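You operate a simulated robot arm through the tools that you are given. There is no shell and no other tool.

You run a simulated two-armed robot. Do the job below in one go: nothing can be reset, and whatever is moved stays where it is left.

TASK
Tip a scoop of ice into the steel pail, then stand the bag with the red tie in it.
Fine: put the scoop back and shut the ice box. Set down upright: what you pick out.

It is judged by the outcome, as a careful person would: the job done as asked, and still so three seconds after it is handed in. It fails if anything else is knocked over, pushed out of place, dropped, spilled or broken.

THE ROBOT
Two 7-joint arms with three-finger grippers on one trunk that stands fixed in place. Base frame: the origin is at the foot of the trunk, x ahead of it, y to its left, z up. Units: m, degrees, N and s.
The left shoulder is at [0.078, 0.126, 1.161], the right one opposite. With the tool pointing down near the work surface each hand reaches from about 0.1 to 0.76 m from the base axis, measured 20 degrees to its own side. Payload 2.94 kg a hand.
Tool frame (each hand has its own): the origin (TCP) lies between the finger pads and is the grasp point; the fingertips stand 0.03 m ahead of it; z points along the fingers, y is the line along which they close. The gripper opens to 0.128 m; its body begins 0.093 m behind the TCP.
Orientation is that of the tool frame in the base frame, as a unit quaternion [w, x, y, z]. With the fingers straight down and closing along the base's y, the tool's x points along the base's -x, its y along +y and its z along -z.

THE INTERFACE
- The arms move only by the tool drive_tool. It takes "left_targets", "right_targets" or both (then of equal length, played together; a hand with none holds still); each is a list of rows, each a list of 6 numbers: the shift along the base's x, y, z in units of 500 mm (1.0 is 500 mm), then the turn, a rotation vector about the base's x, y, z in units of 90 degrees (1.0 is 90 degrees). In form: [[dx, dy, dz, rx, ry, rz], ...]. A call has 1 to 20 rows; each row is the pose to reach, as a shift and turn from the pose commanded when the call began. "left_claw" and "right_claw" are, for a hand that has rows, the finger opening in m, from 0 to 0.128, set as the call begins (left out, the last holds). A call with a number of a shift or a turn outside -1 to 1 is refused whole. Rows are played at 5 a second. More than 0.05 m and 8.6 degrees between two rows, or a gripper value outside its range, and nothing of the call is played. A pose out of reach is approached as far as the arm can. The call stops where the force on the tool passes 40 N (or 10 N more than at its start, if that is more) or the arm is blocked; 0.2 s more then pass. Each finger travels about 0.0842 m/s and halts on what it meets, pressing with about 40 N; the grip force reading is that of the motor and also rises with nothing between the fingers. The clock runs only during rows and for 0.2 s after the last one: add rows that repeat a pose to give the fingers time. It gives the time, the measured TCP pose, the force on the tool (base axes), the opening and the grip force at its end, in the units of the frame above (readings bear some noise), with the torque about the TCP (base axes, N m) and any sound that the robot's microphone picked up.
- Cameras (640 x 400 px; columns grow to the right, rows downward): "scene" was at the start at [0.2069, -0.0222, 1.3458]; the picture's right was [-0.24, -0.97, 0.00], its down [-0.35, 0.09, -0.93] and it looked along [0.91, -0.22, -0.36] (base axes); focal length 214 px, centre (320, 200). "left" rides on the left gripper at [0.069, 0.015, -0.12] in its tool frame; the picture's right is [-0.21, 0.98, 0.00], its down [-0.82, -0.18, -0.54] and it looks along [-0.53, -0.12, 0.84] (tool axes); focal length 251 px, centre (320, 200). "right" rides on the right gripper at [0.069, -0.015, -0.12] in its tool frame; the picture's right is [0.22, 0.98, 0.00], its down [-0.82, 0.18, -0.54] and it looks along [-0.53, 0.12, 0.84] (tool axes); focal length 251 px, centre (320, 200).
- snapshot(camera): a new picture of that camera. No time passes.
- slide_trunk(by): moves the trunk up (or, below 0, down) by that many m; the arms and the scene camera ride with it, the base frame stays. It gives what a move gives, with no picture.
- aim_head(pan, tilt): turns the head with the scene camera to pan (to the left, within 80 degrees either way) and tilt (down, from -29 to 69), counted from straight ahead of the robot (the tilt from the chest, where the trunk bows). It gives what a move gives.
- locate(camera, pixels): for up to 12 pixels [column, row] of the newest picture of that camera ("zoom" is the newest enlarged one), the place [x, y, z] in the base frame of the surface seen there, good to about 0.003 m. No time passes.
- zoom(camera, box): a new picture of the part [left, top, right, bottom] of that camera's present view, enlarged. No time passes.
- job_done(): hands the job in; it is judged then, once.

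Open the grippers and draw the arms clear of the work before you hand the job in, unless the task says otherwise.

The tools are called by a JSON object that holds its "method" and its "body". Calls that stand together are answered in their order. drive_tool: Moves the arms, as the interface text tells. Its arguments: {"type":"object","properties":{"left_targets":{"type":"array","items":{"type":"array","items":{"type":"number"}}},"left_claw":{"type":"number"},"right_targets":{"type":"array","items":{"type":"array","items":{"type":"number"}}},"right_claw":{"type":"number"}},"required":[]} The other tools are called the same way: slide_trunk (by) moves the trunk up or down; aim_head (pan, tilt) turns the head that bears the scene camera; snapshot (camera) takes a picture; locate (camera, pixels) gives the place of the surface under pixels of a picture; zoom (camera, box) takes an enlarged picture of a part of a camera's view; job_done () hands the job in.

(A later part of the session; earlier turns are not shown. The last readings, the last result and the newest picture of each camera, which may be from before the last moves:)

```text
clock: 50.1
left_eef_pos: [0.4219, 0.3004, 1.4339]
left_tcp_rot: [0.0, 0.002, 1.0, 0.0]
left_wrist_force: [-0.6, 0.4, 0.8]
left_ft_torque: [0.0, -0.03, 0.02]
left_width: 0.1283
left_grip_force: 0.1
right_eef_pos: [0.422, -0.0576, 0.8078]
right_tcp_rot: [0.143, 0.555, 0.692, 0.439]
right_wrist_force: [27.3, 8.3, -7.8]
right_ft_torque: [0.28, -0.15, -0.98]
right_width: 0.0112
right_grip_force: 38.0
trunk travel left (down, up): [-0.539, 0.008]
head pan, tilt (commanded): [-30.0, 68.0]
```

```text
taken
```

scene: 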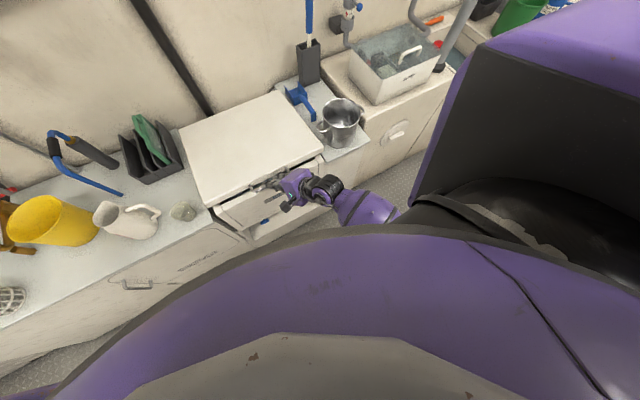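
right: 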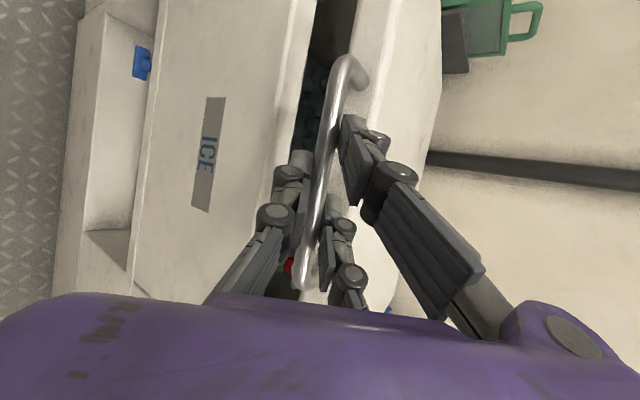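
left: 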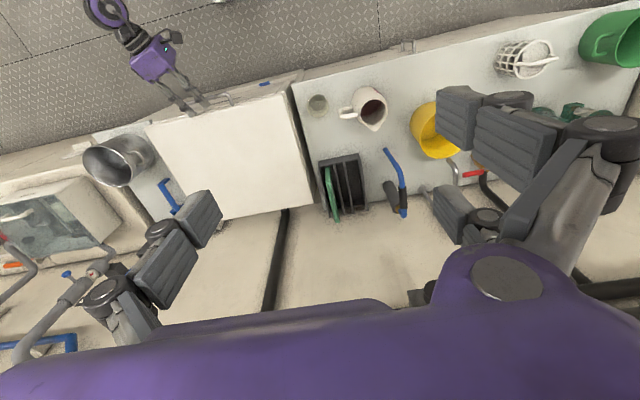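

The lid is up about 8 degrees and something red shows inside at (290,265) of the right camera; the x force of 27 N says the bar wants to go more forward. I measure the lid plane to find the hinge line.

{"method": "locate", "body": {"camera": "scene", "pixels": [[190, 130], [230, 115], [270, 98], [215, 160], [260, 145], [300, 130], [205, 190], [240, 180], [290, 160], [310, 150]]}}

{"method": "zoom", "body": {"camera": "scene", "box": [170, 80, 340, 260]}}

{"method": "zoom", "body": {"camera": "right", "box": [240, 0, 380, 310]}}

```text
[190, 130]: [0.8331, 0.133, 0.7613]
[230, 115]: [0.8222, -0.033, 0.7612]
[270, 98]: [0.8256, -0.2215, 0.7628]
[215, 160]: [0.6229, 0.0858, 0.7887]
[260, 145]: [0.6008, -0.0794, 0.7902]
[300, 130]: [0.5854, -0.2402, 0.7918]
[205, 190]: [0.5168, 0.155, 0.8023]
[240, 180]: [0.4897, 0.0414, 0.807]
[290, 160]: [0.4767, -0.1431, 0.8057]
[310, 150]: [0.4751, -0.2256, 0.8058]
```

```text
2.22 times, centred on (255, 170) of scene
```

zoom: 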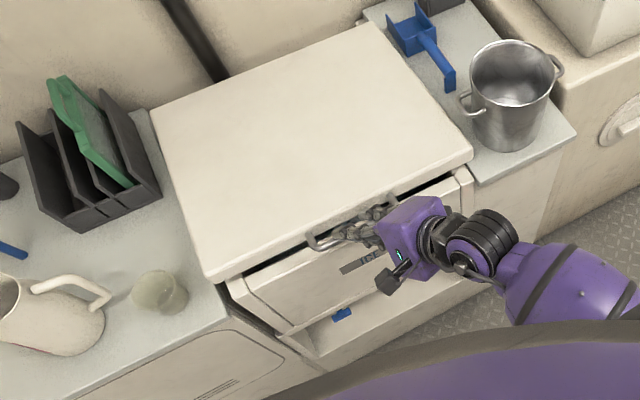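

```text
1.29 times, centred on (310, 155) of right
```

zoom: 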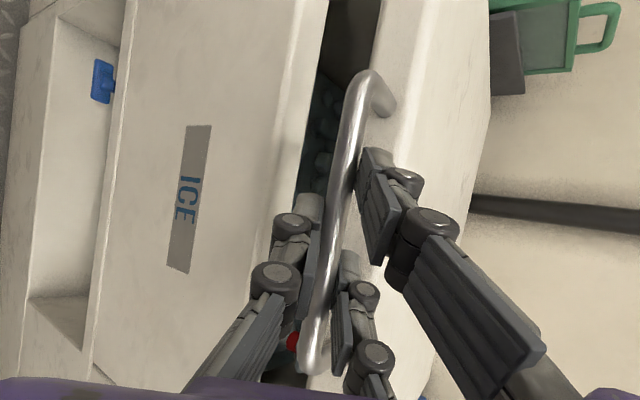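

The lid plane gives an angle near 7.5 degrees and a hinge near x 0.875, z 0.722. I follow the corrected arc on to about 22 degrees, turning the hand at half the lid's rate.

{"method": "drive_tool", "body": {"right_targets": [[0.0068, 0, 0.013, 0, 0.0056, 0], [0.0118, 0, 0.0364, 0, 0.0139, 0], [0.0174, 0, 0.0596, 0, 0.0222, 0], [0.0234, 0, 0.0826, 0, 0.0306, 0], [0.0302, 0, 0.1054, 0, 0.0389, 0], [0.0376, 0, 0.1282, 0, 0.0472, 0], [0.0456, 0, 0.1506, 0, 0.0556, 0], [0.054, 0, 0.173, 0, 0.0639, 0], [0.063, 0, 0.195, 0, 0.0722, 0], [0.0728, 0, 0.2168, 0, 0.0806, 0]]}}

{"method": "snapshot", "body": {"camera": "right"}}

{"method": "snapshot", "body": {"camera": "scene"}}

```text
clock: 52.3
left_eef_pos: [0.4186, 0.3002, 1.4355]
left_tcp_rot: [0.002, 0.001, 1.0, -0.001]
left_wrist_force: [0.2, -0.5, 0.7]
left_ft_torque: [0.0, -0.06, 0.01]
left_width: 0.128
left_grip_force: 0.0
right_eef_pos: [0.4555, -0.0564, 0.9158]
right_tcp_rot: [0.099, 0.58, 0.701, 0.404]
right_wrist_force: [-0.9, 1.2, 0.1]
right_ft_torque: [0.39, 0.02, -0.41]
right_width: 0.0115
right_grip_force: 38.4
trunk travel left (down, up): [-0.539, 0.008]
head pan, tilt (commanded): [-30.0, 68.0]
```

```text
taken
```

right: 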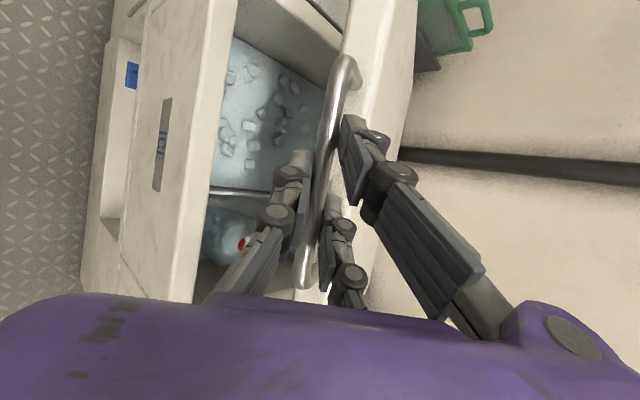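

```text
taken
```

scene: 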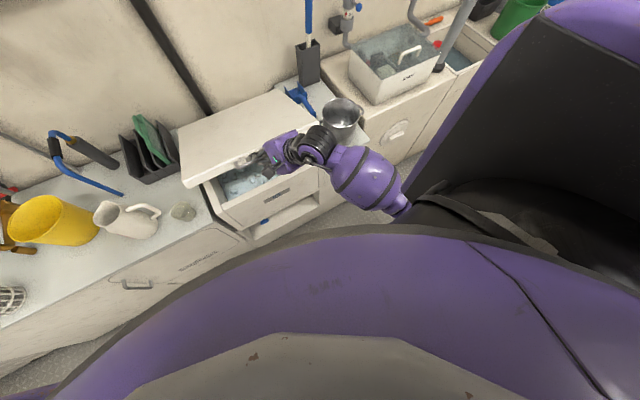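

Forces are near zero and the ice and a red tie show inside. I continue along the same arc, 2 degrees per row, to about 46 degrees.

{"method": "drive_tool", "body": {"right_targets": [[0.0138, 0, 0.0286, 0, 0.0111, 0], [0.0284, 0, 0.0568, 0, 0.0222, 0], [0.0442, 0, 0.0846, 0, 0.0333, 0], [0.0608, 0, 0.1116, 0, 0.0444, 0], [0.0784, 0, 0.1382, 0, 0.0556, 0], [0.097, 0, 0.164, 0, 0.0667, 0], [0.1162, 0, 0.1892, 0, 0.0778, 0], [0.1366, 0, 0.2138, 0, 0.0889, 0], [0.1576, 0, 0.2376, 0, 0.1, 0], [0.1796, 0, 0.2608, 0, 0.1111, 0], [0.2022, 0, 0.283, 0, 0.1222, 0], [0.2256, 0, 0.3046, 0, 0.1333, 0]]}}

{"method": "snapshot", "body": {"camera": "scene"}}

{"method": "snapshot", "body": {"camera": "right"}}

```text
clock: 54.9
left_eef_pos: [0.4189, 0.3, 1.4342]
left_tcp_rot: [0.0, 0.001, 1.0, 0.0]
left_wrist_force: [0.1, 0.2, 0.1]
left_ft_torque: [0.01, -0.02, 0.04]
left_width: 0.1279
left_grip_force: 0.0
right_eef_pos: [0.5687, -0.0571, 1.0678]
right_tcp_rot: [0.026, 0.621, 0.706, 0.34]
right_wrist_force: [3.7, 1.5, -1.0]
right_ft_torque: [-0.14, 0.03, -0.83]
right_width: 0.0114
right_grip_force: 38.0
trunk travel left (down, up): [-0.539, 0.008]
head pan, tilt (commanded): [-30.0, 68.0]
```

```text
taken
```

scene: 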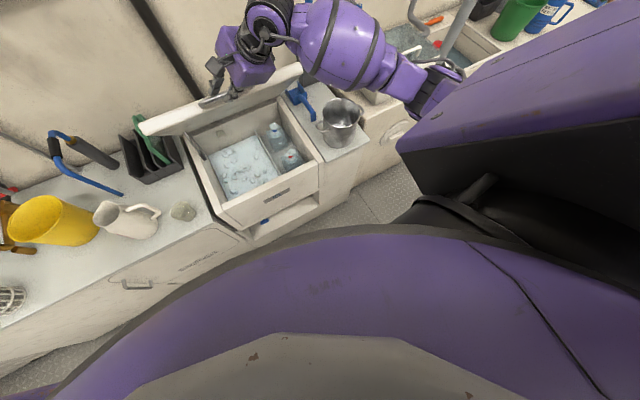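

```text
taken
```

right: 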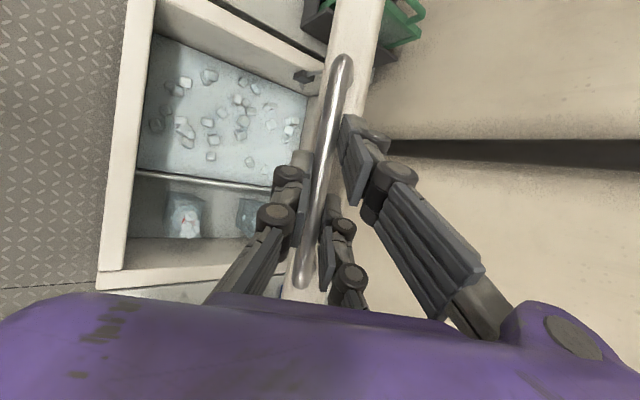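

The box is half open: ice on the left with a divider, two bags on the right. I go on along the arc to 70 degrees, keeping the hand's attitude fixed from here to save reach.

{"method": "drive_tool", "body": {"right_targets": [[0.0238, 0, 0.0204, 0, 0, 0], [0.0482, 0, 0.04, 0, 0, 0], [0.0732, 0, 0.0588, 0, 0, 0], [0.099, 0, 0.0766, 0, 0, 0], [0.1254, 0, 0.0934, 0, 0, 0], [0.1522, 0, 0.1094, 0, 0, 0], [0.1798, 0, 0.1244, 0, 0, 0], [0.2076, 0, 0.1386, 0, 0, 0], [0.2362, 0, 0.1516, 0, 0, 0], [0.265, 0, 0.1636, 0, 0, 0], [0.2942, 0, 0.1748, 0, 0, 0], [0.324, 0, 0.1848, 0, 0, 0]]}}

{"method": "snapshot", "body": {"camera": "scene"}}

{"method": "snapshot", "body": {"camera": "left"}}

```text
clock: 57.5
left_eef_pos: [0.4196, 0.3002, 1.4339]
left_tcp_rot: [0.001, 0.002, 1.0, 0.001]
left_wrist_force: [-0.1, 0.5, 0.3]
left_ft_torque: [0.02, 0.01, 0.02]
left_width: 0.1281
left_grip_force: 0.0
right_eef_pos: [0.7315, -0.0573, 1.1606]
right_tcp_rot: [0.026, 0.62, 0.707, 0.339]
right_wrist_force: [3.3, 2.7, -4.6]
right_ft_torque: [-0.46, 0.08, -1.04]
right_width: 0.0111
right_grip_force: 38.4
trunk travel left (down, up): [-0.539, 0.008]
head pan, tilt (commanded): [-30.0, 68.0]
```

```text
taken
```

scene: 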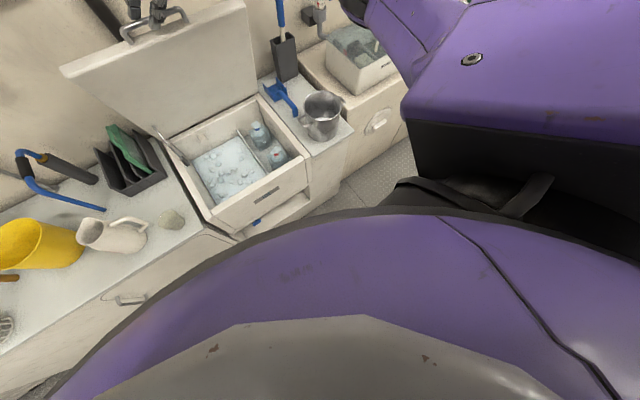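

```text
taken
```

left: 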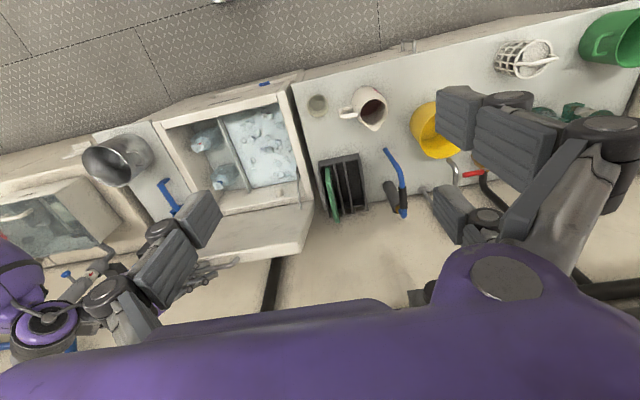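

At 70 degrees forces stay small (about 6 N) and a stay at the lid's left rear is visible at (170,150). I continue to 80 degrees.

{"method": "drive_tool", "body": {"right_targets": [[0.03, 0, 0.009, 0, 0, 0], [0.0603, 0, 0.0169, 0, 0, 0], [0.0908, 0, 0.0238, 0, 0, 0], [0.1216, 0, 0.0296, 0, 0, 0], [0.1525, 0, 0.0344, 0, 0, 0]]}}

{"method": "snapshot", "body": {"camera": "scene"}}

{"method": "zoom", "body": {"camera": "scene", "box": [130, 70, 330, 250]}}

```text
clock: 58.7
left_eef_pos: [0.4197, 0.2998, 1.4328]
left_tcp_rot: [0.001, 0.003, 1.0, 0.0]
left_wrist_force: [-0.2, 0.5, -0.3]
left_ft_torque: [-0.03, 0.01, 0.01]
left_width: 0.128
left_grip_force: 0.1
right_eef_pos: [0.8077, -0.0581, 1.1771]
right_tcp_rot: [0.025, 0.62, 0.707, 0.339]
right_wrist_force: [3.4, 2.6, -6.3]
right_ft_torque: [-0.11, 0.17, -0.7]
right_width: 0.0116
right_grip_force: 38.1
trunk travel left (down, up): [-0.539, 0.008]
head pan, tilt (commanded): [-30.0, 68.0]
```

```text
taken
```

scene: 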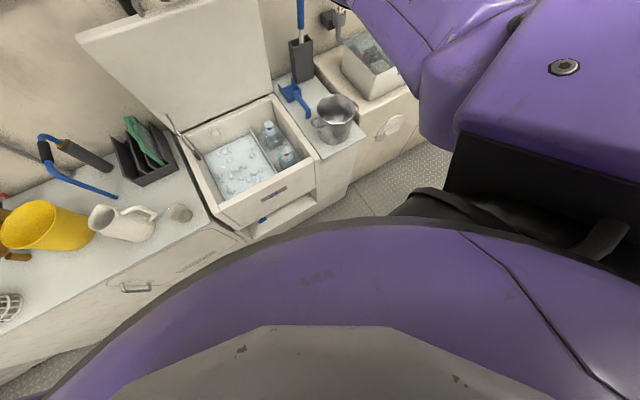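

```text
2.22 times, centred on (230, 160) of scene
```

zoom: 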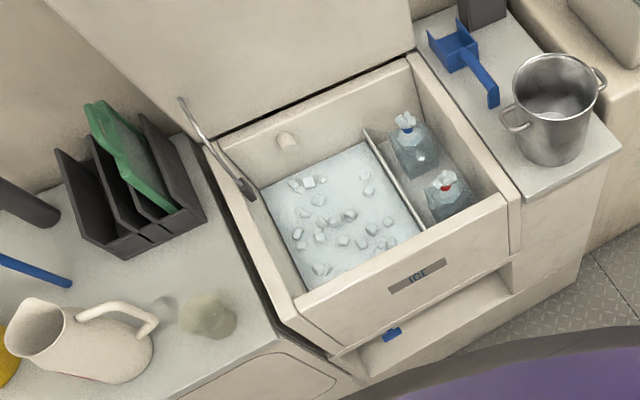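

The inside is now plain: ice with cubes on the left, and on the right two bags, the rear one with a blue tie and the front one with a red tie. I push the lid a few degrees further, watching for its stop.

{"method": "drive_tool", "body": {"right_targets": [[0.0155, 0, 0.0018, 0, 0, 0], [0.0311, 0, 0.0036, 0, 0, 0], [0.0466, 0, 0.005, 0, 0, 0], [0.0623, 0, 0.0062, 0, 0, 0], [0.078, 0, 0.007, 0, 0, 0], [0.0936, 0, 0.0077, 0, 0, 0]]}}

{"method": "snapshot", "body": {"camera": "scene"}}

```text
clock: 59.4
left_eef_pos: [0.4145, 0.2983, 1.4383]
left_tcp_rot: [0.004, 0.001, 1.0, 0.0]
left_wrist_force: [0.6, 0.5, -0.4]
left_ft_torque: [-0.01, 0.03, -0.02]
left_width: 0.1281
left_grip_force: 0.1
right_eef_pos: [0.8157, -0.0572, 1.1775]
right_tcp_rot: [0.019, 0.62, 0.71, 0.333]
right_wrist_force: [-31.9, -6.4, 3.0]
right_ft_torque: [-0.18, 0.62, -0.49]
right_width: 0.0116
right_grip_force: 38.3
trunk travel left (down, up): [-0.539, 0.008]
head pan, tilt (commanded): [-30.0, 68.0]
stopped in row 3 (right hand): the force on the tool passed its limit at 49 N (the readings are from after the stop); the commanded pose is now the measured one
```

```text
taken
```

scene: 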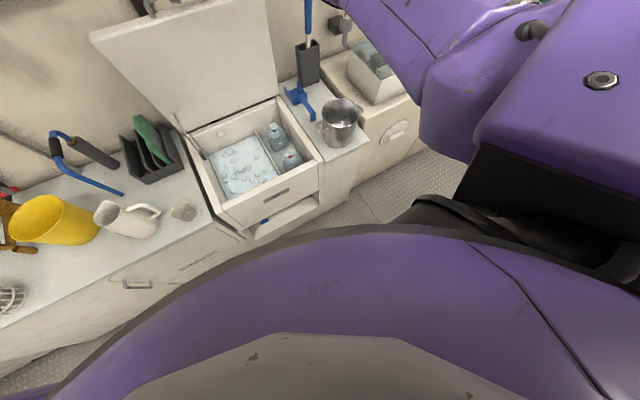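

It met a firm stop near 81 degrees (-32 N in x). I look closely at the stay and lid, and ease the pressure.

{"method": "zoom", "body": {"camera": "scene", "box": [80, 60, 330, 240]}}

{"method": "drive_tool", "body": {"right_targets": [[-0.004, 0, 0, 0, 0, 0], [-0.006, 0, 0, 0, 0, 0]]}}

{"method": "zoom", "body": {"camera": "left", "box": [80, 70, 340, 270]}}

```text
2.22 times, centred on (205, 150) of scene
```

zoom: 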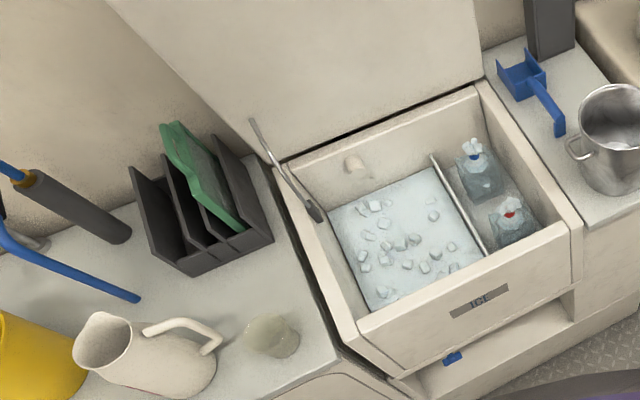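

```text
clock: 60.0
left_eef_pos: [0.4148, 0.2986, 1.4359]
left_tcp_rot: [0.002, 0.002, 1.0, 0.0]
left_wrist_force: [0.0, 0.7, -0.7]
left_ft_torque: [0.01, -0.01, 0.05]
left_width: 0.128
left_grip_force: 0.1
right_eef_pos: [0.8154, -0.0569, 1.1779]
right_tcp_rot: [0.021, 0.62, 0.709, 0.336]
right_wrist_force: [-16.5, -7.3, 4.4]
right_ft_torque: [0.29, 0.2, -0.38]
right_width: 0.0116
right_grip_force: 38.4
trunk travel left (down, up): [-0.539, 0.008]
head pan, tilt (commanded): [-30.0, 68.0]
```

```text
2.00 times, centred on (210, 170) of left
```

zoom: 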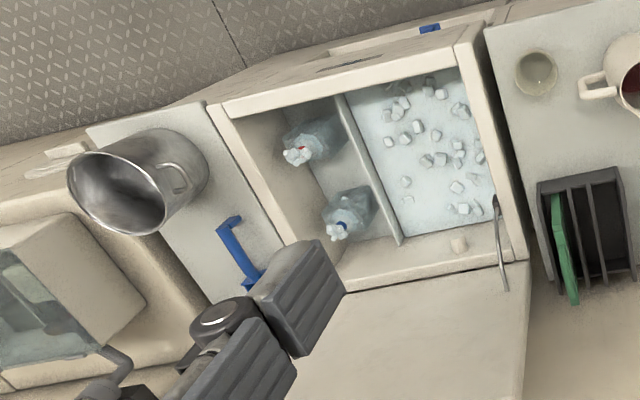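

The lid leans at its stop with -16 N still on the hand. I ease back 2 mm more and open the fingers slightly, staying around the bar, to test whether the lid holds itself.

{"method": "drive_tool", "body": {"right_targets": [[-0.004, 0, 0, 0, 0, 0], [-0.004, 0, 0, 0, 0, 0]]}}

{"method": "drive_tool", "body": {"right_targets": [[0, 0, 0, 0, 0, 0], [0, 0, 0, 0, 0, 0], [0, 0, 0, 0, 0, 0], [0, 0, 0, 0, 0, 0], [0, 0, 0, 0, 0, 0]], "right_claw": 0.04}}

{"method": "snapshot", "body": {"camera": "right"}}

{"method": "zoom", "body": {"camera": "left", "box": [80, 70, 340, 270]}}

```text
clock: 60.6
left_eef_pos: [0.4164, 0.3004, 1.4351]
left_tcp_rot: [0.002, 0.002, 1.0, 0.001]
left_wrist_force: [-0.2, 0.3, 0.3]
left_ft_torque: [-0.04, 0.02, 0.03]
left_width: 0.1282
left_grip_force: 0.1
right_eef_pos: [0.8154, -0.0573, 1.1782]
right_tcp_rot: [0.022, 0.62, 0.709, 0.336]
right_wrist_force: [-4.5, -5.6, 7.7]
right_ft_torque: [0.33, -0.05, -0.64]
right_width: 0.0114
right_grip_force: 38.6
trunk travel left (down, up): [-0.539, 0.008]
head pan, tilt (commanded): [-30.0, 68.0]
```

```text
clock: 61.8
left_eef_pos: [0.4193, 0.2992, 1.4345]
left_tcp_rot: [0.001, 0.002, 1.0, 0.001]
left_wrist_force: [-0.4, -0.2, 1.7]
left_ft_torque: [-0.04, 0.0, -0.01]
left_width: 0.1282
left_grip_force: 0.1
right_eef_pos: [0.8149, -0.0557, 1.1746]
right_tcp_rot: [0.02, 0.621, 0.709, 0.334]
right_wrist_force: [0.4, -0.8, -0.2]
right_ft_torque: [0.02, -0.01, -0.01]
right_width: 0.0398
right_grip_force: 0.0
trunk travel left (down, up): [-0.539, 0.008]
head pan, tilt (commanded): [-30.0, 68.0]
```

```text
taken
```

right: 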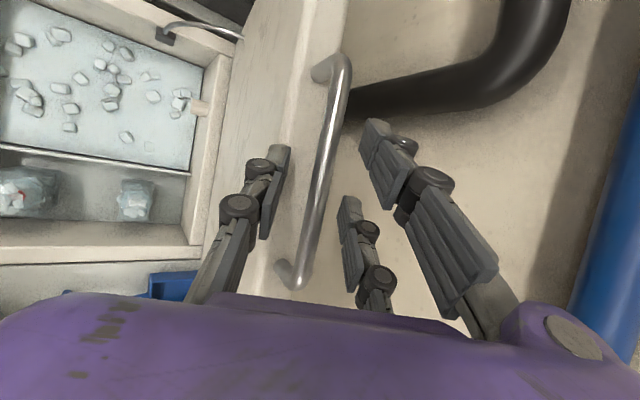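

```text
2.00 times, centred on (210, 170) of left
```

zoom: 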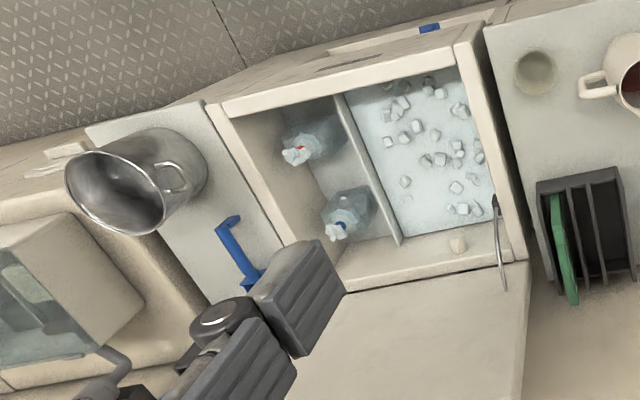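

The lid stands by itself with the fingers loose (bar centred, zero force). I withdraw the right hand back and up along its own axis, away from the handle.

{"method": "drive_tool", "body": {"right_targets": [[-0.018, -0.018, 0.031, 0, 0, 0], [-0.035, -0.036, 0.062, 0, 0, 0], [-0.053, -0.054, 0.093, 0, 0, 0], [-0.071, -0.072, 0.124, 0, 0, 0], [-0.11, -0.11, 0.14, 0, 0, 0], [-0.17, -0.15, 0.14, 0, 0, 0], [-0.23, -0.2, 0.14, 0, 0, 0], [-0.29, -0.25, 0.14, 0, 0, 0]]}}

{"method": "aim_head", "body": {"pan": -5, "tilt": 45}}

{"method": "snapshot", "body": {"camera": "scene"}}

```text
clock: 63.6
left_eef_pos: [0.4188, 0.2987, 1.4337]
left_tcp_rot: [0.001, 0.001, 1.0, 0.002]
left_wrist_force: [-0.4, -1.5, 0.6]
left_ft_torque: [0.03, 0.02, 0.03]
left_width: 0.1279
left_grip_force: 0.2
right_eef_pos: [0.6708, -0.1816, 1.2469]
right_tcp_rot: [0.021, 0.62, 0.709, 0.335]
right_wrist_force: [-0.8, -0.3, 0.7]
right_ft_torque: [0.01, -0.03, 0.0]
right_width: 0.0399
right_grip_force: 0.1
trunk travel left (down, up): [-0.539, 0.008]
head pan, tilt (commanded): [-30.0, 68.0]
```

```text
clock: 64.5
left_eef_pos: [0.4181, 0.2997, 1.4332]
left_tcp_rot: [0.0, 0.002, 1.0, 0.0]
left_wrist_force: [-0.1, 0.4, 1.2]
left_ft_torque: [0.0, -0.03, 0.0]
left_width: 0.128
left_grip_force: 0.0
right_eef_pos: [0.6709, -0.1801, 1.2444]
right_tcp_rot: [0.02, 0.621, 0.709, 0.333]
right_wrist_force: [0.7, -0.7, -0.2]
right_ft_torque: [0.01, -0.01, 0.0]
right_width: 0.0397
right_grip_force: 0.0
trunk travel left (down, up): [-0.539, 0.008]
head pan, tilt (commanded): [-5.0, 45.0]
```

```text
taken
```

scene: 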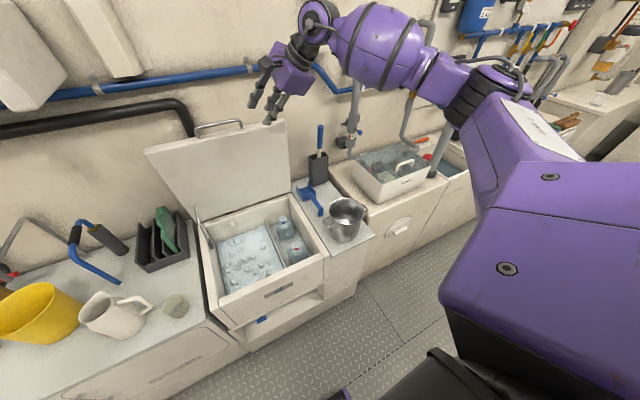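

The lid stays open on its own. I zoom in on the ice, divider and bags and measure them.

{"method": "zoom", "body": {"camera": "scene", "box": [195, 190, 335, 320]}}

{"method": "locate", "body": {"camera": "zoom", "pixels": [[130, 300], [220, 300], [180, 240], [250, 200], [170, 360], [350, 340], [330, 180], [430, 350], [300, 170], [100, 270], [60, 170], [500, 250]]}}

{"method": "zoom", "body": {"camera": "scene", "box": [260, 205, 320, 280]}}

```text
3.08 times, centred on (265, 255) of scene
```

zoom: 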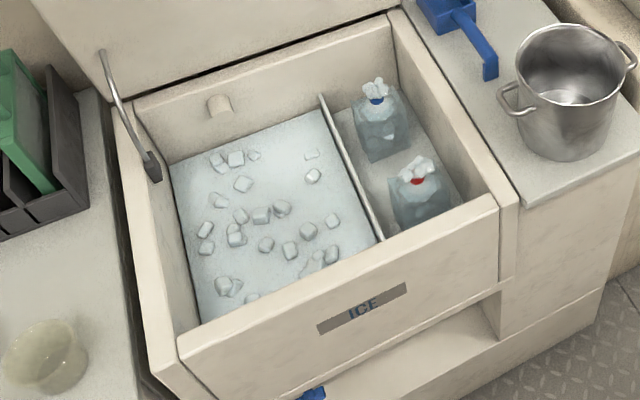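

```text
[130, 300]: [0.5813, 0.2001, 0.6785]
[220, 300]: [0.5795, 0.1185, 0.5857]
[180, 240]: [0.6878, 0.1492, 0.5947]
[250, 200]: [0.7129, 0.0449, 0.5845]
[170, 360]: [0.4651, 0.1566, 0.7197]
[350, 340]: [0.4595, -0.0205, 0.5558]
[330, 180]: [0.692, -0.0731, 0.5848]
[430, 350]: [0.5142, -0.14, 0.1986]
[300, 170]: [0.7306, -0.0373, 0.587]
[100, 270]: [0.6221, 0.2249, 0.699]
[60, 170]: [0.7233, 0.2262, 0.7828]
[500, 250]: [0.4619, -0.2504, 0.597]
```

```text
5.33 times, centred on (290, 242) of scene
```

zoom: 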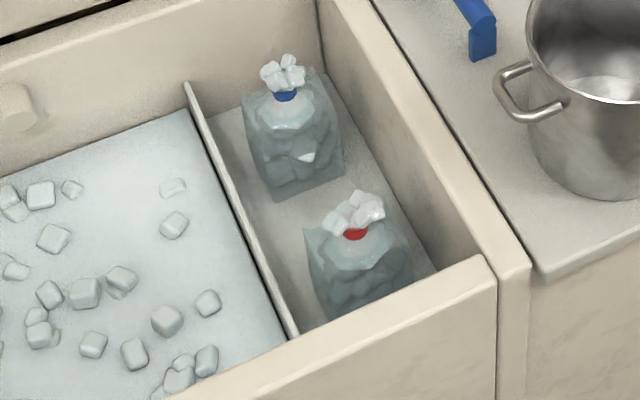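

The ice surface lies at z about 0.585, 0.135 m below the rim. I measure both bags, the divider and the walls in this close zoom.

{"method": "locate", "body": {"camera": "zoom", "pixels": [[355, 234], [352, 205], [375, 205], [335, 220], [325, 245], [395, 235], [340, 290], [400, 280], [320, 310], [315, 235], [360, 260], [405, 250]]}}

{"method": "locate", "body": {"camera": "zoom", "pixels": [[285, 97], [283, 70], [250, 130], [335, 140], [280, 180], [190, 95], [240, 230], [290, 325], [300, 100], [420, 240], [490, 270], [520, 300]]}}

{"method": "aim_head", "body": {"pan": -20, "tilt": 50}}

{"method": "zoom", "body": {"camera": "scene", "box": [230, 130, 390, 250]}}

```text
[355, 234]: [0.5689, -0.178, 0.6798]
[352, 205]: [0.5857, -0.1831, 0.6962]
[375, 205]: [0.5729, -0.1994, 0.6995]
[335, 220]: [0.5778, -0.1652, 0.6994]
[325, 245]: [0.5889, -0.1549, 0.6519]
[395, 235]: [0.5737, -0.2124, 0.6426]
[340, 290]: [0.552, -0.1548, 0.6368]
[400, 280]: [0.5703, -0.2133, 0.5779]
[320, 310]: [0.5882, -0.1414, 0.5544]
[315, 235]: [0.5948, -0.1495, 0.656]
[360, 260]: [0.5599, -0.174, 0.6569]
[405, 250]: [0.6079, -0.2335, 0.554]
```

```text
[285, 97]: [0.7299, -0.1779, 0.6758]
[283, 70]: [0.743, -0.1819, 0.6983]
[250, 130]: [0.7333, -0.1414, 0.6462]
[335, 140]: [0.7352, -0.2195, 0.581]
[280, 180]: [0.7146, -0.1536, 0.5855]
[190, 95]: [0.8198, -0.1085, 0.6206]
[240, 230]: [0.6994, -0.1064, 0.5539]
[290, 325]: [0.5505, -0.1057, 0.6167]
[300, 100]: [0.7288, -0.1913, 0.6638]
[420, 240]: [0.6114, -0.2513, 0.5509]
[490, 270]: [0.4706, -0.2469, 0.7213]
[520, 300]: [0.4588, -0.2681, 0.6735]
```

```text
clock: 65.3
left_eef_pos: [0.4187, 0.2991, 1.4342]
left_tcp_rot: [0.002, 0.001, 1.0, 0.0]
left_wrist_force: [0.2, -0.2, 0.3]
left_ft_torque: [0.02, -0.01, 0.02]
left_width: 0.1279
left_grip_force: 0.0
right_eef_pos: [0.6712, -0.1804, 1.244]
right_tcp_rot: [0.02, 0.62, 0.71, 0.333]
right_wrist_force: [0.5, -0.2, -0.4]
right_ft_torque: [0.02, 0.02, 0.03]
right_width: 0.0399
right_grip_force: 0.1
trunk travel left (down, up): [-0.539, 0.008]
head pan, tilt (commanded): [-20.0, 50.0]
```

```text
3.33 times, centred on (310, 190) of scene
```

zoom: 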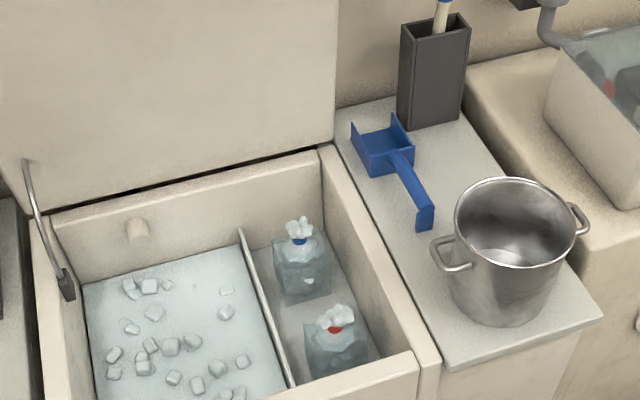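

The red-tied bag stands around (0.58,-0.18), z 0.55–0.70; the pail is centred at (0.533,-0.392), radius 0.067. Now I turn the right hand to point down (20 degrees forward tilt), closing along y, above the scoop.

{"method": "drive_tool", "body": {"right_targets": [[-0.008, -0.026, -0.02, -0.0514, -0.0122, 0.0653], [-0.017, -0.051, -0.04, -0.1028, -0.0245, 0.1305], [-0.025, -0.077, -0.06, -0.1542, -0.0367, 0.1958], [-0.033, -0.103, -0.09, -0.2056, -0.0489, 0.261], [-0.042, -0.128, -0.12, -0.257, -0.0611, 0.3263], [-0.05, -0.154, -0.15, -0.3085, -0.0734, 0.3915], [-0.058, -0.18, -0.19, -0.3599, -0.0856, 0.4568], [-0.067, -0.205, -0.23, -0.4113, -0.0978, 0.522], [-0.075, -0.231, -0.27, -0.4627, -0.11, 0.5873], [-0.083, -0.257, -0.31, -0.5141, -0.1223, 0.6525], [-0.092, -0.282, -0.35, -0.5655, -0.1345, 0.7178], [-0.1, -0.308, -0.388, -0.6169, -0.1467, 0.783]], "right_claw": 0.07}}

{"method": "slide_trunk", "body": {"by": -0.16}}

{"method": "snapshot", "body": {"camera": "scene"}}

{"method": "snapshot", "body": {"camera": "right"}}

```text
clock: 67.9
left_eef_pos: [0.4186, 0.2986, 1.4351]
left_tcp_rot: [0.001, 0.002, 1.0, 0.0]
left_wrist_force: [-0.1, -0.2, 0.1]
left_ft_torque: [0.01, 0.01, -0.02]
left_width: 0.1281
left_grip_force: 0.0
right_eef_pos: [0.6204, -0.3343, 1.0513]
right_tcp_rot: [0.174, 0.0, 0.985, 0.001]
right_wrist_force: [0.1, -0.8, -0.3]
right_ft_torque: [-0.03, -0.02, 0.01]
right_width: 0.0704
right_grip_force: 0.0
trunk travel left (down, up): [-0.539, 0.008]
head pan, tilt (commanded): [-20.0, 50.0]
```

```text
clock: 69.7
left_eef_pos: [0.4322, 0.3001, 1.2532]
left_tcp_rot: [-0.028, 0.002, 1.0, -0.001]
left_wrist_force: [-0.2, -0.6, 0.2]
left_ft_torque: [-0.03, -0.02, -0.01]
left_width: 0.1278
left_grip_force: 0.0
right_eef_pos: [0.621, -0.3354, 0.8904]
right_tcp_rot: [0.174, 0.0, 0.985, 0.001]
right_wrist_force: [-0.1, -0.4, -0.4]
right_ft_torque: [-0.04, 0.01, 0.0]
right_width: 0.0703
right_grip_force: 0.1
trunk travel left (down, up): [-0.379, 0.168]
head pan, tilt (commanded): [-20.0, 50.0]
```

```text
taken
```

scene: 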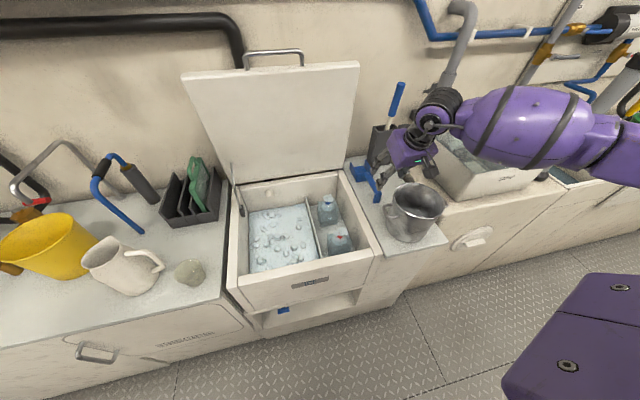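

```text
taken
```

right: 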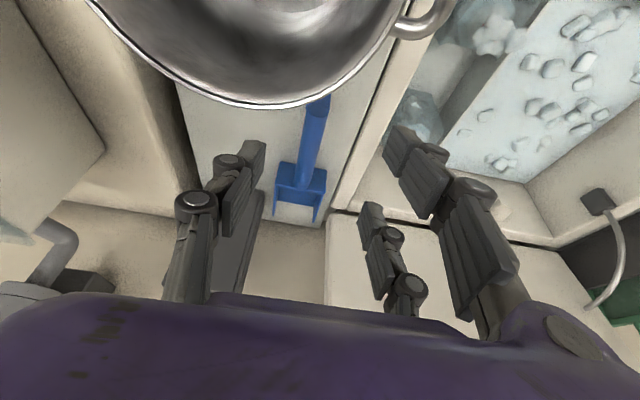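

In its own camera the hand's camera side is over the pail; descending so would bring the camera box onto the pail's rim. I raise the hand and spin it 180 degrees about its axis (in two calls) so that the camera faces away from the pail.

{"method": "drive_tool", "body": {"right_targets": [[0, 0, 0.06, 0, 0, 0], [0, 0, 0.12, 0, 0, 0], [0, 0, 0.18, 0.031, 0, -0.0855], [0, 0, 0.18, 0.0622, 0, -0.1709], [0, 0, 0.18, 0.0933, 0, -0.2564], [0, 0, 0.18, 0.1244, 0, -0.3418], [0, 0, 0.18, 0.1555, 0, -0.4273], [0, 0, 0.18, 0.1865, 0, -0.5127], [0, 0, 0.18, 0.2176, 0, -0.5982], [0, 0, 0.18, 0.2487, 0, -0.6836], [0, 0, 0.18, 0.2798, 0, -0.7691], [0, 0, 0.18, 0.3109, 0, -0.8545], [0, 0, 0.18, 0.342, 0, -0.94]]}}

{"method": "drive_tool", "body": {"right_targets": [[0, 0, 0, 0.031, 0, -0.0855], [0, 0, 0, 0.0622, 0, -0.1709], [0, 0, 0, 0.0933, 0, -0.2564], [0, 0, 0, 0.1244, 0, -0.3418], [0, 0, 0, 0.1555, 0, -0.4273], [0, 0, 0, 0.1865, 0, -0.5127], [0, 0, 0, 0.2176, 0, -0.5982], [0, 0, 0, 0.2487, 0, -0.6836], [0, 0, 0, 0.2798, 0, -0.7691], [0, 0, 0, 0.3109, 0, -0.8545], [0, 0, 0, 0.342, 0, -0.94]]}}

{"method": "snapshot", "body": {"camera": "scene"}}

{"method": "snapshot", "body": {"camera": "right"}}

```text
clock: 72.5
left_eef_pos: [0.4333, 0.299, 1.254]
left_tcp_rot: [-0.028, 0.002, 1.0, 0.0]
left_wrist_force: [0.8, 0.3, -0.6]
left_ft_torque: [0.01, 0.01, -0.01]
left_width: 0.1283
left_grip_force: 0.0
right_eef_pos: [0.6205, -0.3358, 0.9813]
right_tcp_rot: [0.123, 0.697, 0.695, 0.123]
right_wrist_force: [0.2, -1.0, -0.7]
right_ft_torque: [0.02, 0.01, -0.02]
right_width: 0.0701
right_grip_force: 0.1
trunk travel left (down, up): [-0.379, 0.168]
head pan, tilt (commanded): [-20.0, 50.0]
```

```text
clock: 74.9
left_eef_pos: [0.4328, 0.2997, 1.2532]
left_tcp_rot: [-0.027, 0.002, 1.0, 0.0]
left_wrist_force: [0.7, 0.5, 0.0]
left_ft_torque: [0.02, 0.05, 0.0]
left_width: 0.1282
left_grip_force: 0.0
right_eef_pos: [0.6214, -0.3358, 0.9813]
right_tcp_rot: [0.001, 0.985, -0.002, 0.174]
right_wrist_force: [0.8, 1.2, -0.3]
right_ft_torque: [-0.01, 0.03, -0.01]
right_width: 0.0702
right_grip_force: 0.0
trunk travel left (down, up): [-0.379, 0.168]
head pan, tilt (commanded): [-20.0, 50.0]
```

```text
taken
```

scene: 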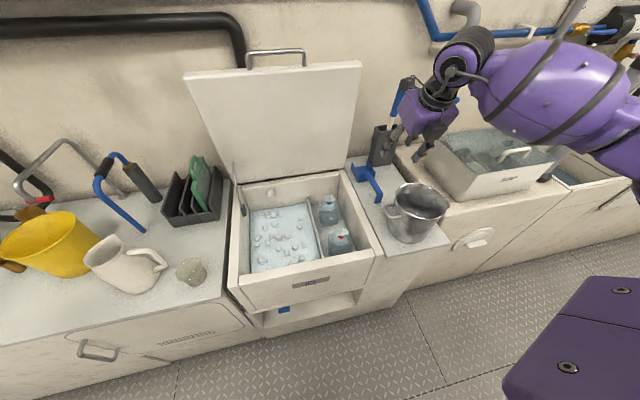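

```text
taken
```

right: 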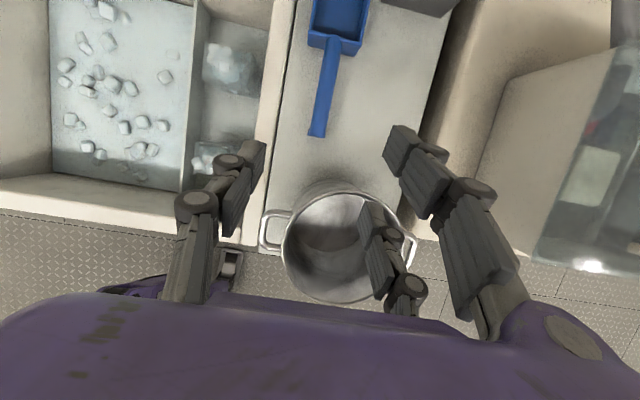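

The hand is flipped and now looks at the scoop's handle, (318,130) to (335,45) in its camera. I measure the handle's line from here.

{"method": "zoom", "body": {"camera": "right", "box": [260, 0, 420, 160]}}

{"method": "locate", "body": {"camera": "right", "pixels": [[318, 130], [322, 115], [325, 95], [330, 70], [335, 48], [310, 40], [362, 45], [315, 5], [365, 8], [318, 137], [300, 120], [340, 20]]}}

```text
2.50 times, centred on (340, 80) of right
```

zoom: 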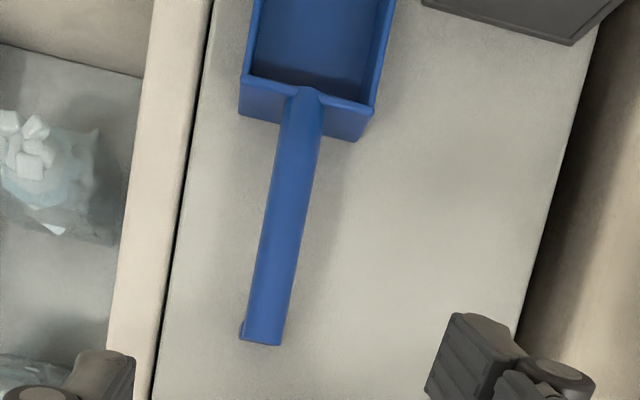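

```text
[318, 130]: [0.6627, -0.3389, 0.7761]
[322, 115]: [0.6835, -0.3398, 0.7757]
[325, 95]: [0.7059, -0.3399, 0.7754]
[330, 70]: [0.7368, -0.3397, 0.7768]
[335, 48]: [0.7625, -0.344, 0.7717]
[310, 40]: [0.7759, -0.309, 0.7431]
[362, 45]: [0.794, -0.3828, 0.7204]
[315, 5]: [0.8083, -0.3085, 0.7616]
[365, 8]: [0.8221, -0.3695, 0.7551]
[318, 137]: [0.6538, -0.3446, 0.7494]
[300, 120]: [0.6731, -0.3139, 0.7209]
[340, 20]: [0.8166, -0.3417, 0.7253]
```

The handle runs from x 0.66 to 0.765 at y -0.340, top z 0.776. I move over its middle at x 0.71 and descend to z 0.762 with the fingers open on both sides.

{"method": "drive_tool", "body": {"right_targets": [[0.044, -0.002, -0.06, 0, 0, 0], [0.089, -0.004, -0.12, 0, 0, 0], [0.133, -0.006, -0.18, 0, 0, 0], [0.177, -0.0084, -0.2426, 0, 0, 0], [0.177, -0.0084, -0.29, 0, 0, 0], [0.177, -0.0084, -0.34, 0, 0, 0], [0.177, -0.0084, -0.39, 0, 0, 0], [0.177, -0.0084, -0.4386, 0, 0, 0]]}}

{"method": "snapshot", "body": {"camera": "right"}}

{"method": "zoom", "body": {"camera": "scene", "box": [340, 120, 480, 260]}}

```text
clock: 76.7
left_eef_pos: [0.4328, 0.3005, 1.2544]
left_tcp_rot: [-0.027, 0.002, 1.0, 0.0]
left_wrist_force: [0.5, -0.8, -0.2]
left_ft_torque: [0.0, 0.01, 0.0]
left_width: 0.1279
left_grip_force: 0.1
right_eef_pos: [0.7098, -0.3388, 0.7604]
right_tcp_rot: [0.0, 0.985, -0.001, 0.173]
right_wrist_force: [-0.1, 0.0, 0.0]
right_ft_torque: [-0.02, -0.04, 0.0]
right_width: 0.0698
right_grip_force: 0.1
trunk travel left (down, up): [-0.379, 0.168]
head pan, tilt (commanded): [-20.0, 50.0]
```

```text
taken
```

right: 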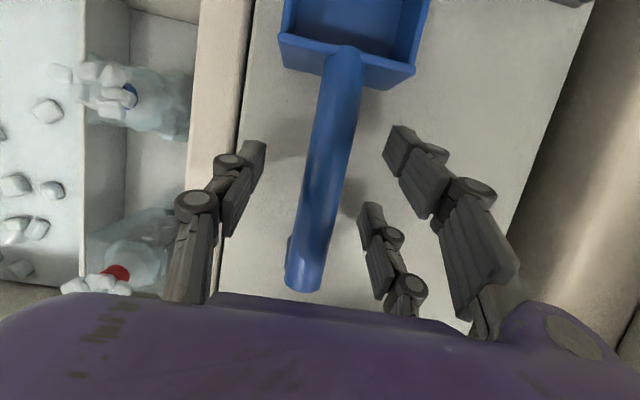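

```text
2.86 times, centred on (410, 190) of scene
```

zoom: 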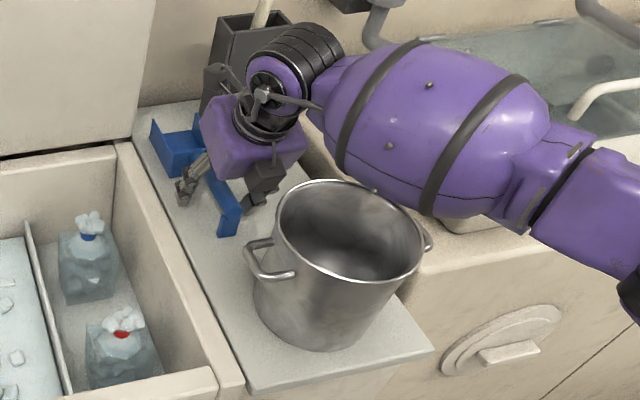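

The handle lies between thumb and fingers. I close the hand on it.

{"method": "drive_tool", "body": {"right_targets": [[0, 0, 0, 0, 0, 0], [0, 0, 0, 0, 0, 0], [0, 0, 0, 0, 0, 0], [0, 0, 0, 0, 0, 0], [0, 0, 0, 0, 0, 0]], "right_claw": 0.0}}

{"method": "snapshot", "body": {"camera": "right"}}

```text
clock: 77.9
left_eef_pos: [0.4338, 0.2997, 1.254]
left_tcp_rot: [-0.027, 0.002, 1.0, 0.0]
left_wrist_force: [-0.2, 0.7, -1.1]
left_ft_torque: [-0.03, -0.02, -0.01]
left_width: 0.1277
left_grip_force: 0.1
right_eef_pos: [0.7083, -0.34, 0.7624]
right_tcp_rot: [0.002, 0.985, -0.002, 0.173]
right_wrist_force: [0.1, -0.5, -0.2]
right_ft_torque: [-0.06, 0.01, 0.04]
right_width: 0.0201
right_grip_force: 39.8
trunk travel left (down, up): [-0.379, 0.168]
head pan, tilt (commanded): [-20.0, 50.0]
```

```text
taken
```

right: 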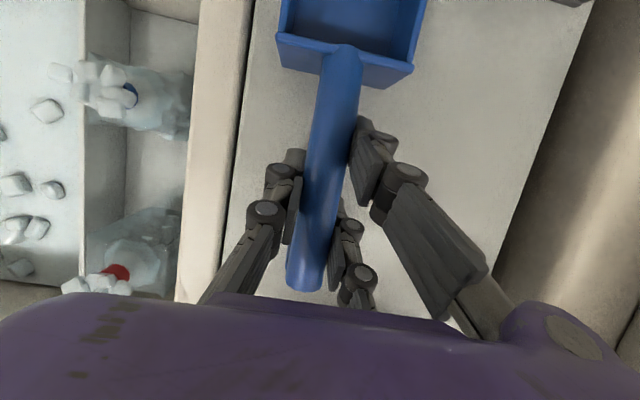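

The scoop is gripped (width 0.020, 40 N); its resting hand pose was (0.708,-0.340,0.762). I lift it straight up and take a close look at the ice meanwhile.

{"method": "drive_tool", "body": {"right_targets": [[0, 0, 0.03, 0, 0, 0], [0, 0, 0.07, 0, 0, 0], [0, 0, 0.13, 0, 0, 0], [0, 0, 0.2, 0, 0, 0], [-0.02, 0.01, 0.27, 0, 0, 0], [-0.04, 0.02, 0.34, 0, 0, 0]]}}

{"method": "snapshot", "body": {"camera": "scene"}}

{"method": "zoom", "body": {"camera": "scene", "box": [235, 190, 345, 285]}}

{"method": "snapshot", "body": {"camera": "left"}}

```text
clock: 79.3
left_eef_pos: [0.432, 0.3001, 1.2528]
left_tcp_rot: [-0.027, 0.001, 1.0, 0.0]
left_wrist_force: [0.4, 1.0, -0.2]
left_ft_torque: [0.0, 0.0, 0.01]
left_width: 0.128
left_grip_force: 0.1
right_eef_pos: [0.6883, -0.3306, 0.9322]
right_tcp_rot: [0.001, 0.985, -0.002, 0.174]
right_wrist_force: [-0.1, 0.3, -0.7]
right_ft_torque: [0.01, 0.04, 0.05]
right_width: 0.0199
right_grip_force: 40.3
trunk travel left (down, up): [-0.379, 0.168]
head pan, tilt (commanded): [-20.0, 50.0]
```

```text
taken
```

scene: 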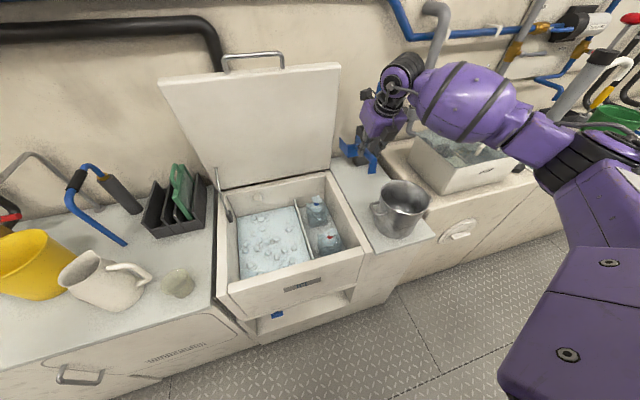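

```text
4.21 times, centred on (290, 238) of scene
```

zoom: 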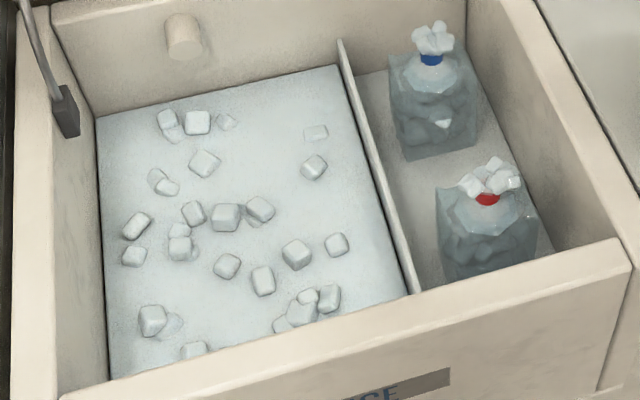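

```text
taken
```

left: 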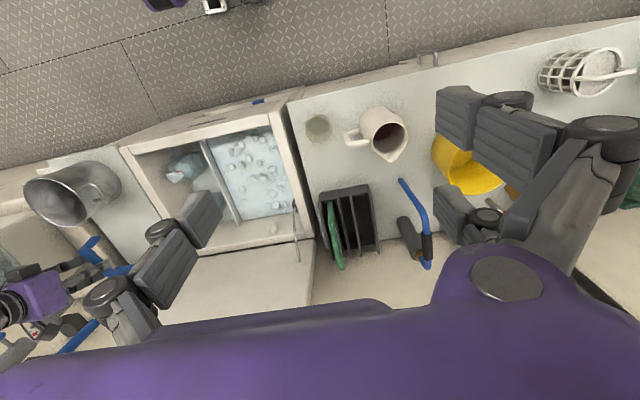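

The scoop hangs straight in the hand. I measure the box's inner front edge and rear wall to plan the scooping stroke.

{"method": "locate", "body": {"camera": "zoom", "pixels": [[300, 335], [300, 345], [240, 355], [110, 378], [330, 75], [120, 105], [230, 80], [60, 250], [100, 250], [350, 60], [405, 290], [250, 180]]}}

{"method": "drive_tool", "body": {"right_targets": [[-0.08, 0, 0, 0, 0, 0], [-0.16, 0, 0, 0, 0, 0], [-0.2, 0.06, 0, 0, 0, 0], [-0.22, 0.14, 0, 0, 0, 0], [-0.22, 0.22, 0, 0, 0, 0], [-0.22, 0.3, 0, 0, 0, 0], [-0.22, 0.38, 0, 0, 0, 0], [-0.22, 0.46, 0, 0, 0, 0], [-0.22, 0.54, 0, 0, 0, 0], [-0.22, 0.62, 0, 0, 0, 0], [-0.22, 0.7, 0, 0, 0, 0]]}}

{"method": "snapshot", "body": {"camera": "scene"}}

{"method": "snapshot", "body": {"camera": "right"}}

```text
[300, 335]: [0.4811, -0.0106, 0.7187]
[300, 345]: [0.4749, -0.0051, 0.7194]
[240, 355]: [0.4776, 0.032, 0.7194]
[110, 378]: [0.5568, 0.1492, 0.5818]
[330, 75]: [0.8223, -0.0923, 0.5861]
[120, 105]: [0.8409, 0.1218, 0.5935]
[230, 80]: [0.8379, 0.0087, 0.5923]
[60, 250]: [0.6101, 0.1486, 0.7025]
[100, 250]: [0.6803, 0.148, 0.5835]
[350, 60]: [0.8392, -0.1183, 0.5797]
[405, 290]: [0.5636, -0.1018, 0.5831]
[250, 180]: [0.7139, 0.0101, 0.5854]
```

```text
clock: 81.7
left_eef_pos: [0.4337, 0.301, 1.2533]
left_tcp_rot: [-0.027, 0.002, 1.0, -0.001]
left_wrist_force: [0.6, 0.2, 0.6]
left_ft_torque: [-0.05, 0.0, -0.03]
left_width: 0.1281
left_grip_force: 0.1
right_eef_pos: [0.5789, 0.0206, 0.932]
right_tcp_rot: [0.002, 0.985, -0.002, 0.174]
right_wrist_force: [-0.2, 1.0, -0.1]
right_ft_torque: [-0.02, 0.03, -0.02]
right_width: 0.0201
right_grip_force: 40.3
trunk travel left (down, up): [-0.379, 0.168]
head pan, tilt (commanded): [-20.0, 50.0]
```

```text
taken
```

scene: 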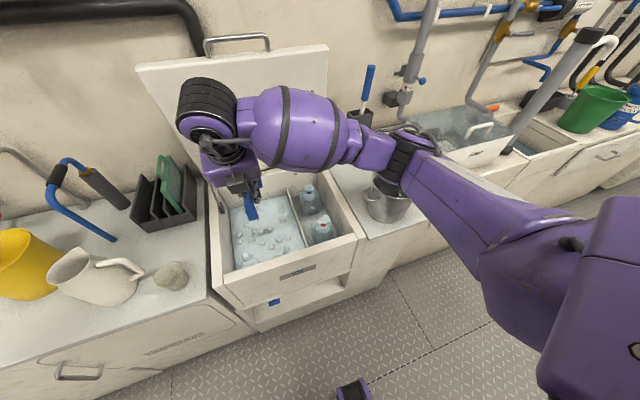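

```text
taken
```

right: 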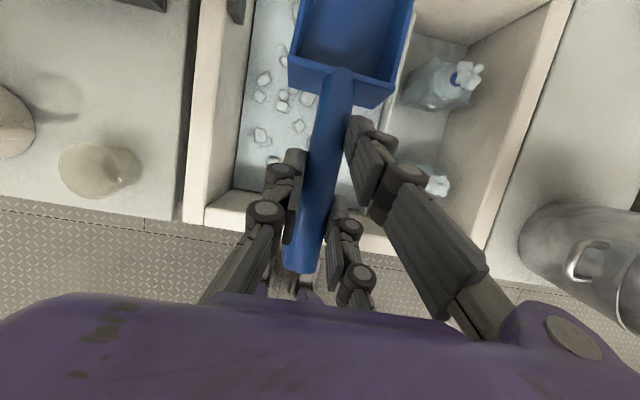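

The scoop is over the ice, but the right arm's elbow appears close above the pail at (405,165). I measure the arm there before going lower.

{"method": "locate", "body": {"camera": "scene", "pixels": [[405, 150], [390, 165], [405, 185], [375, 150], [330, 140], [430, 190], [480, 230], [300, 165], [420, 205]]}}

{"method": "zoom", "body": {"camera": "scene", "box": [330, 110, 480, 240]}}

```text
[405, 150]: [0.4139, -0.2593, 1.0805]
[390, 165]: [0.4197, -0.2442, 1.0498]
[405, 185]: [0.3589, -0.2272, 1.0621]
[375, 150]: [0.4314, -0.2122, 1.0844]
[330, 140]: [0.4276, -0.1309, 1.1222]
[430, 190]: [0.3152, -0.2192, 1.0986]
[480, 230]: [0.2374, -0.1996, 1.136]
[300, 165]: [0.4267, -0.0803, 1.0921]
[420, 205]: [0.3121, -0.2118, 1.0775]
```

```text
3.08 times, centred on (405, 175) of scene
```

zoom: 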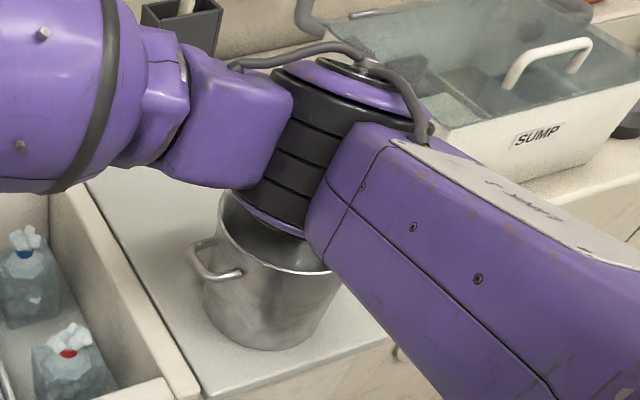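

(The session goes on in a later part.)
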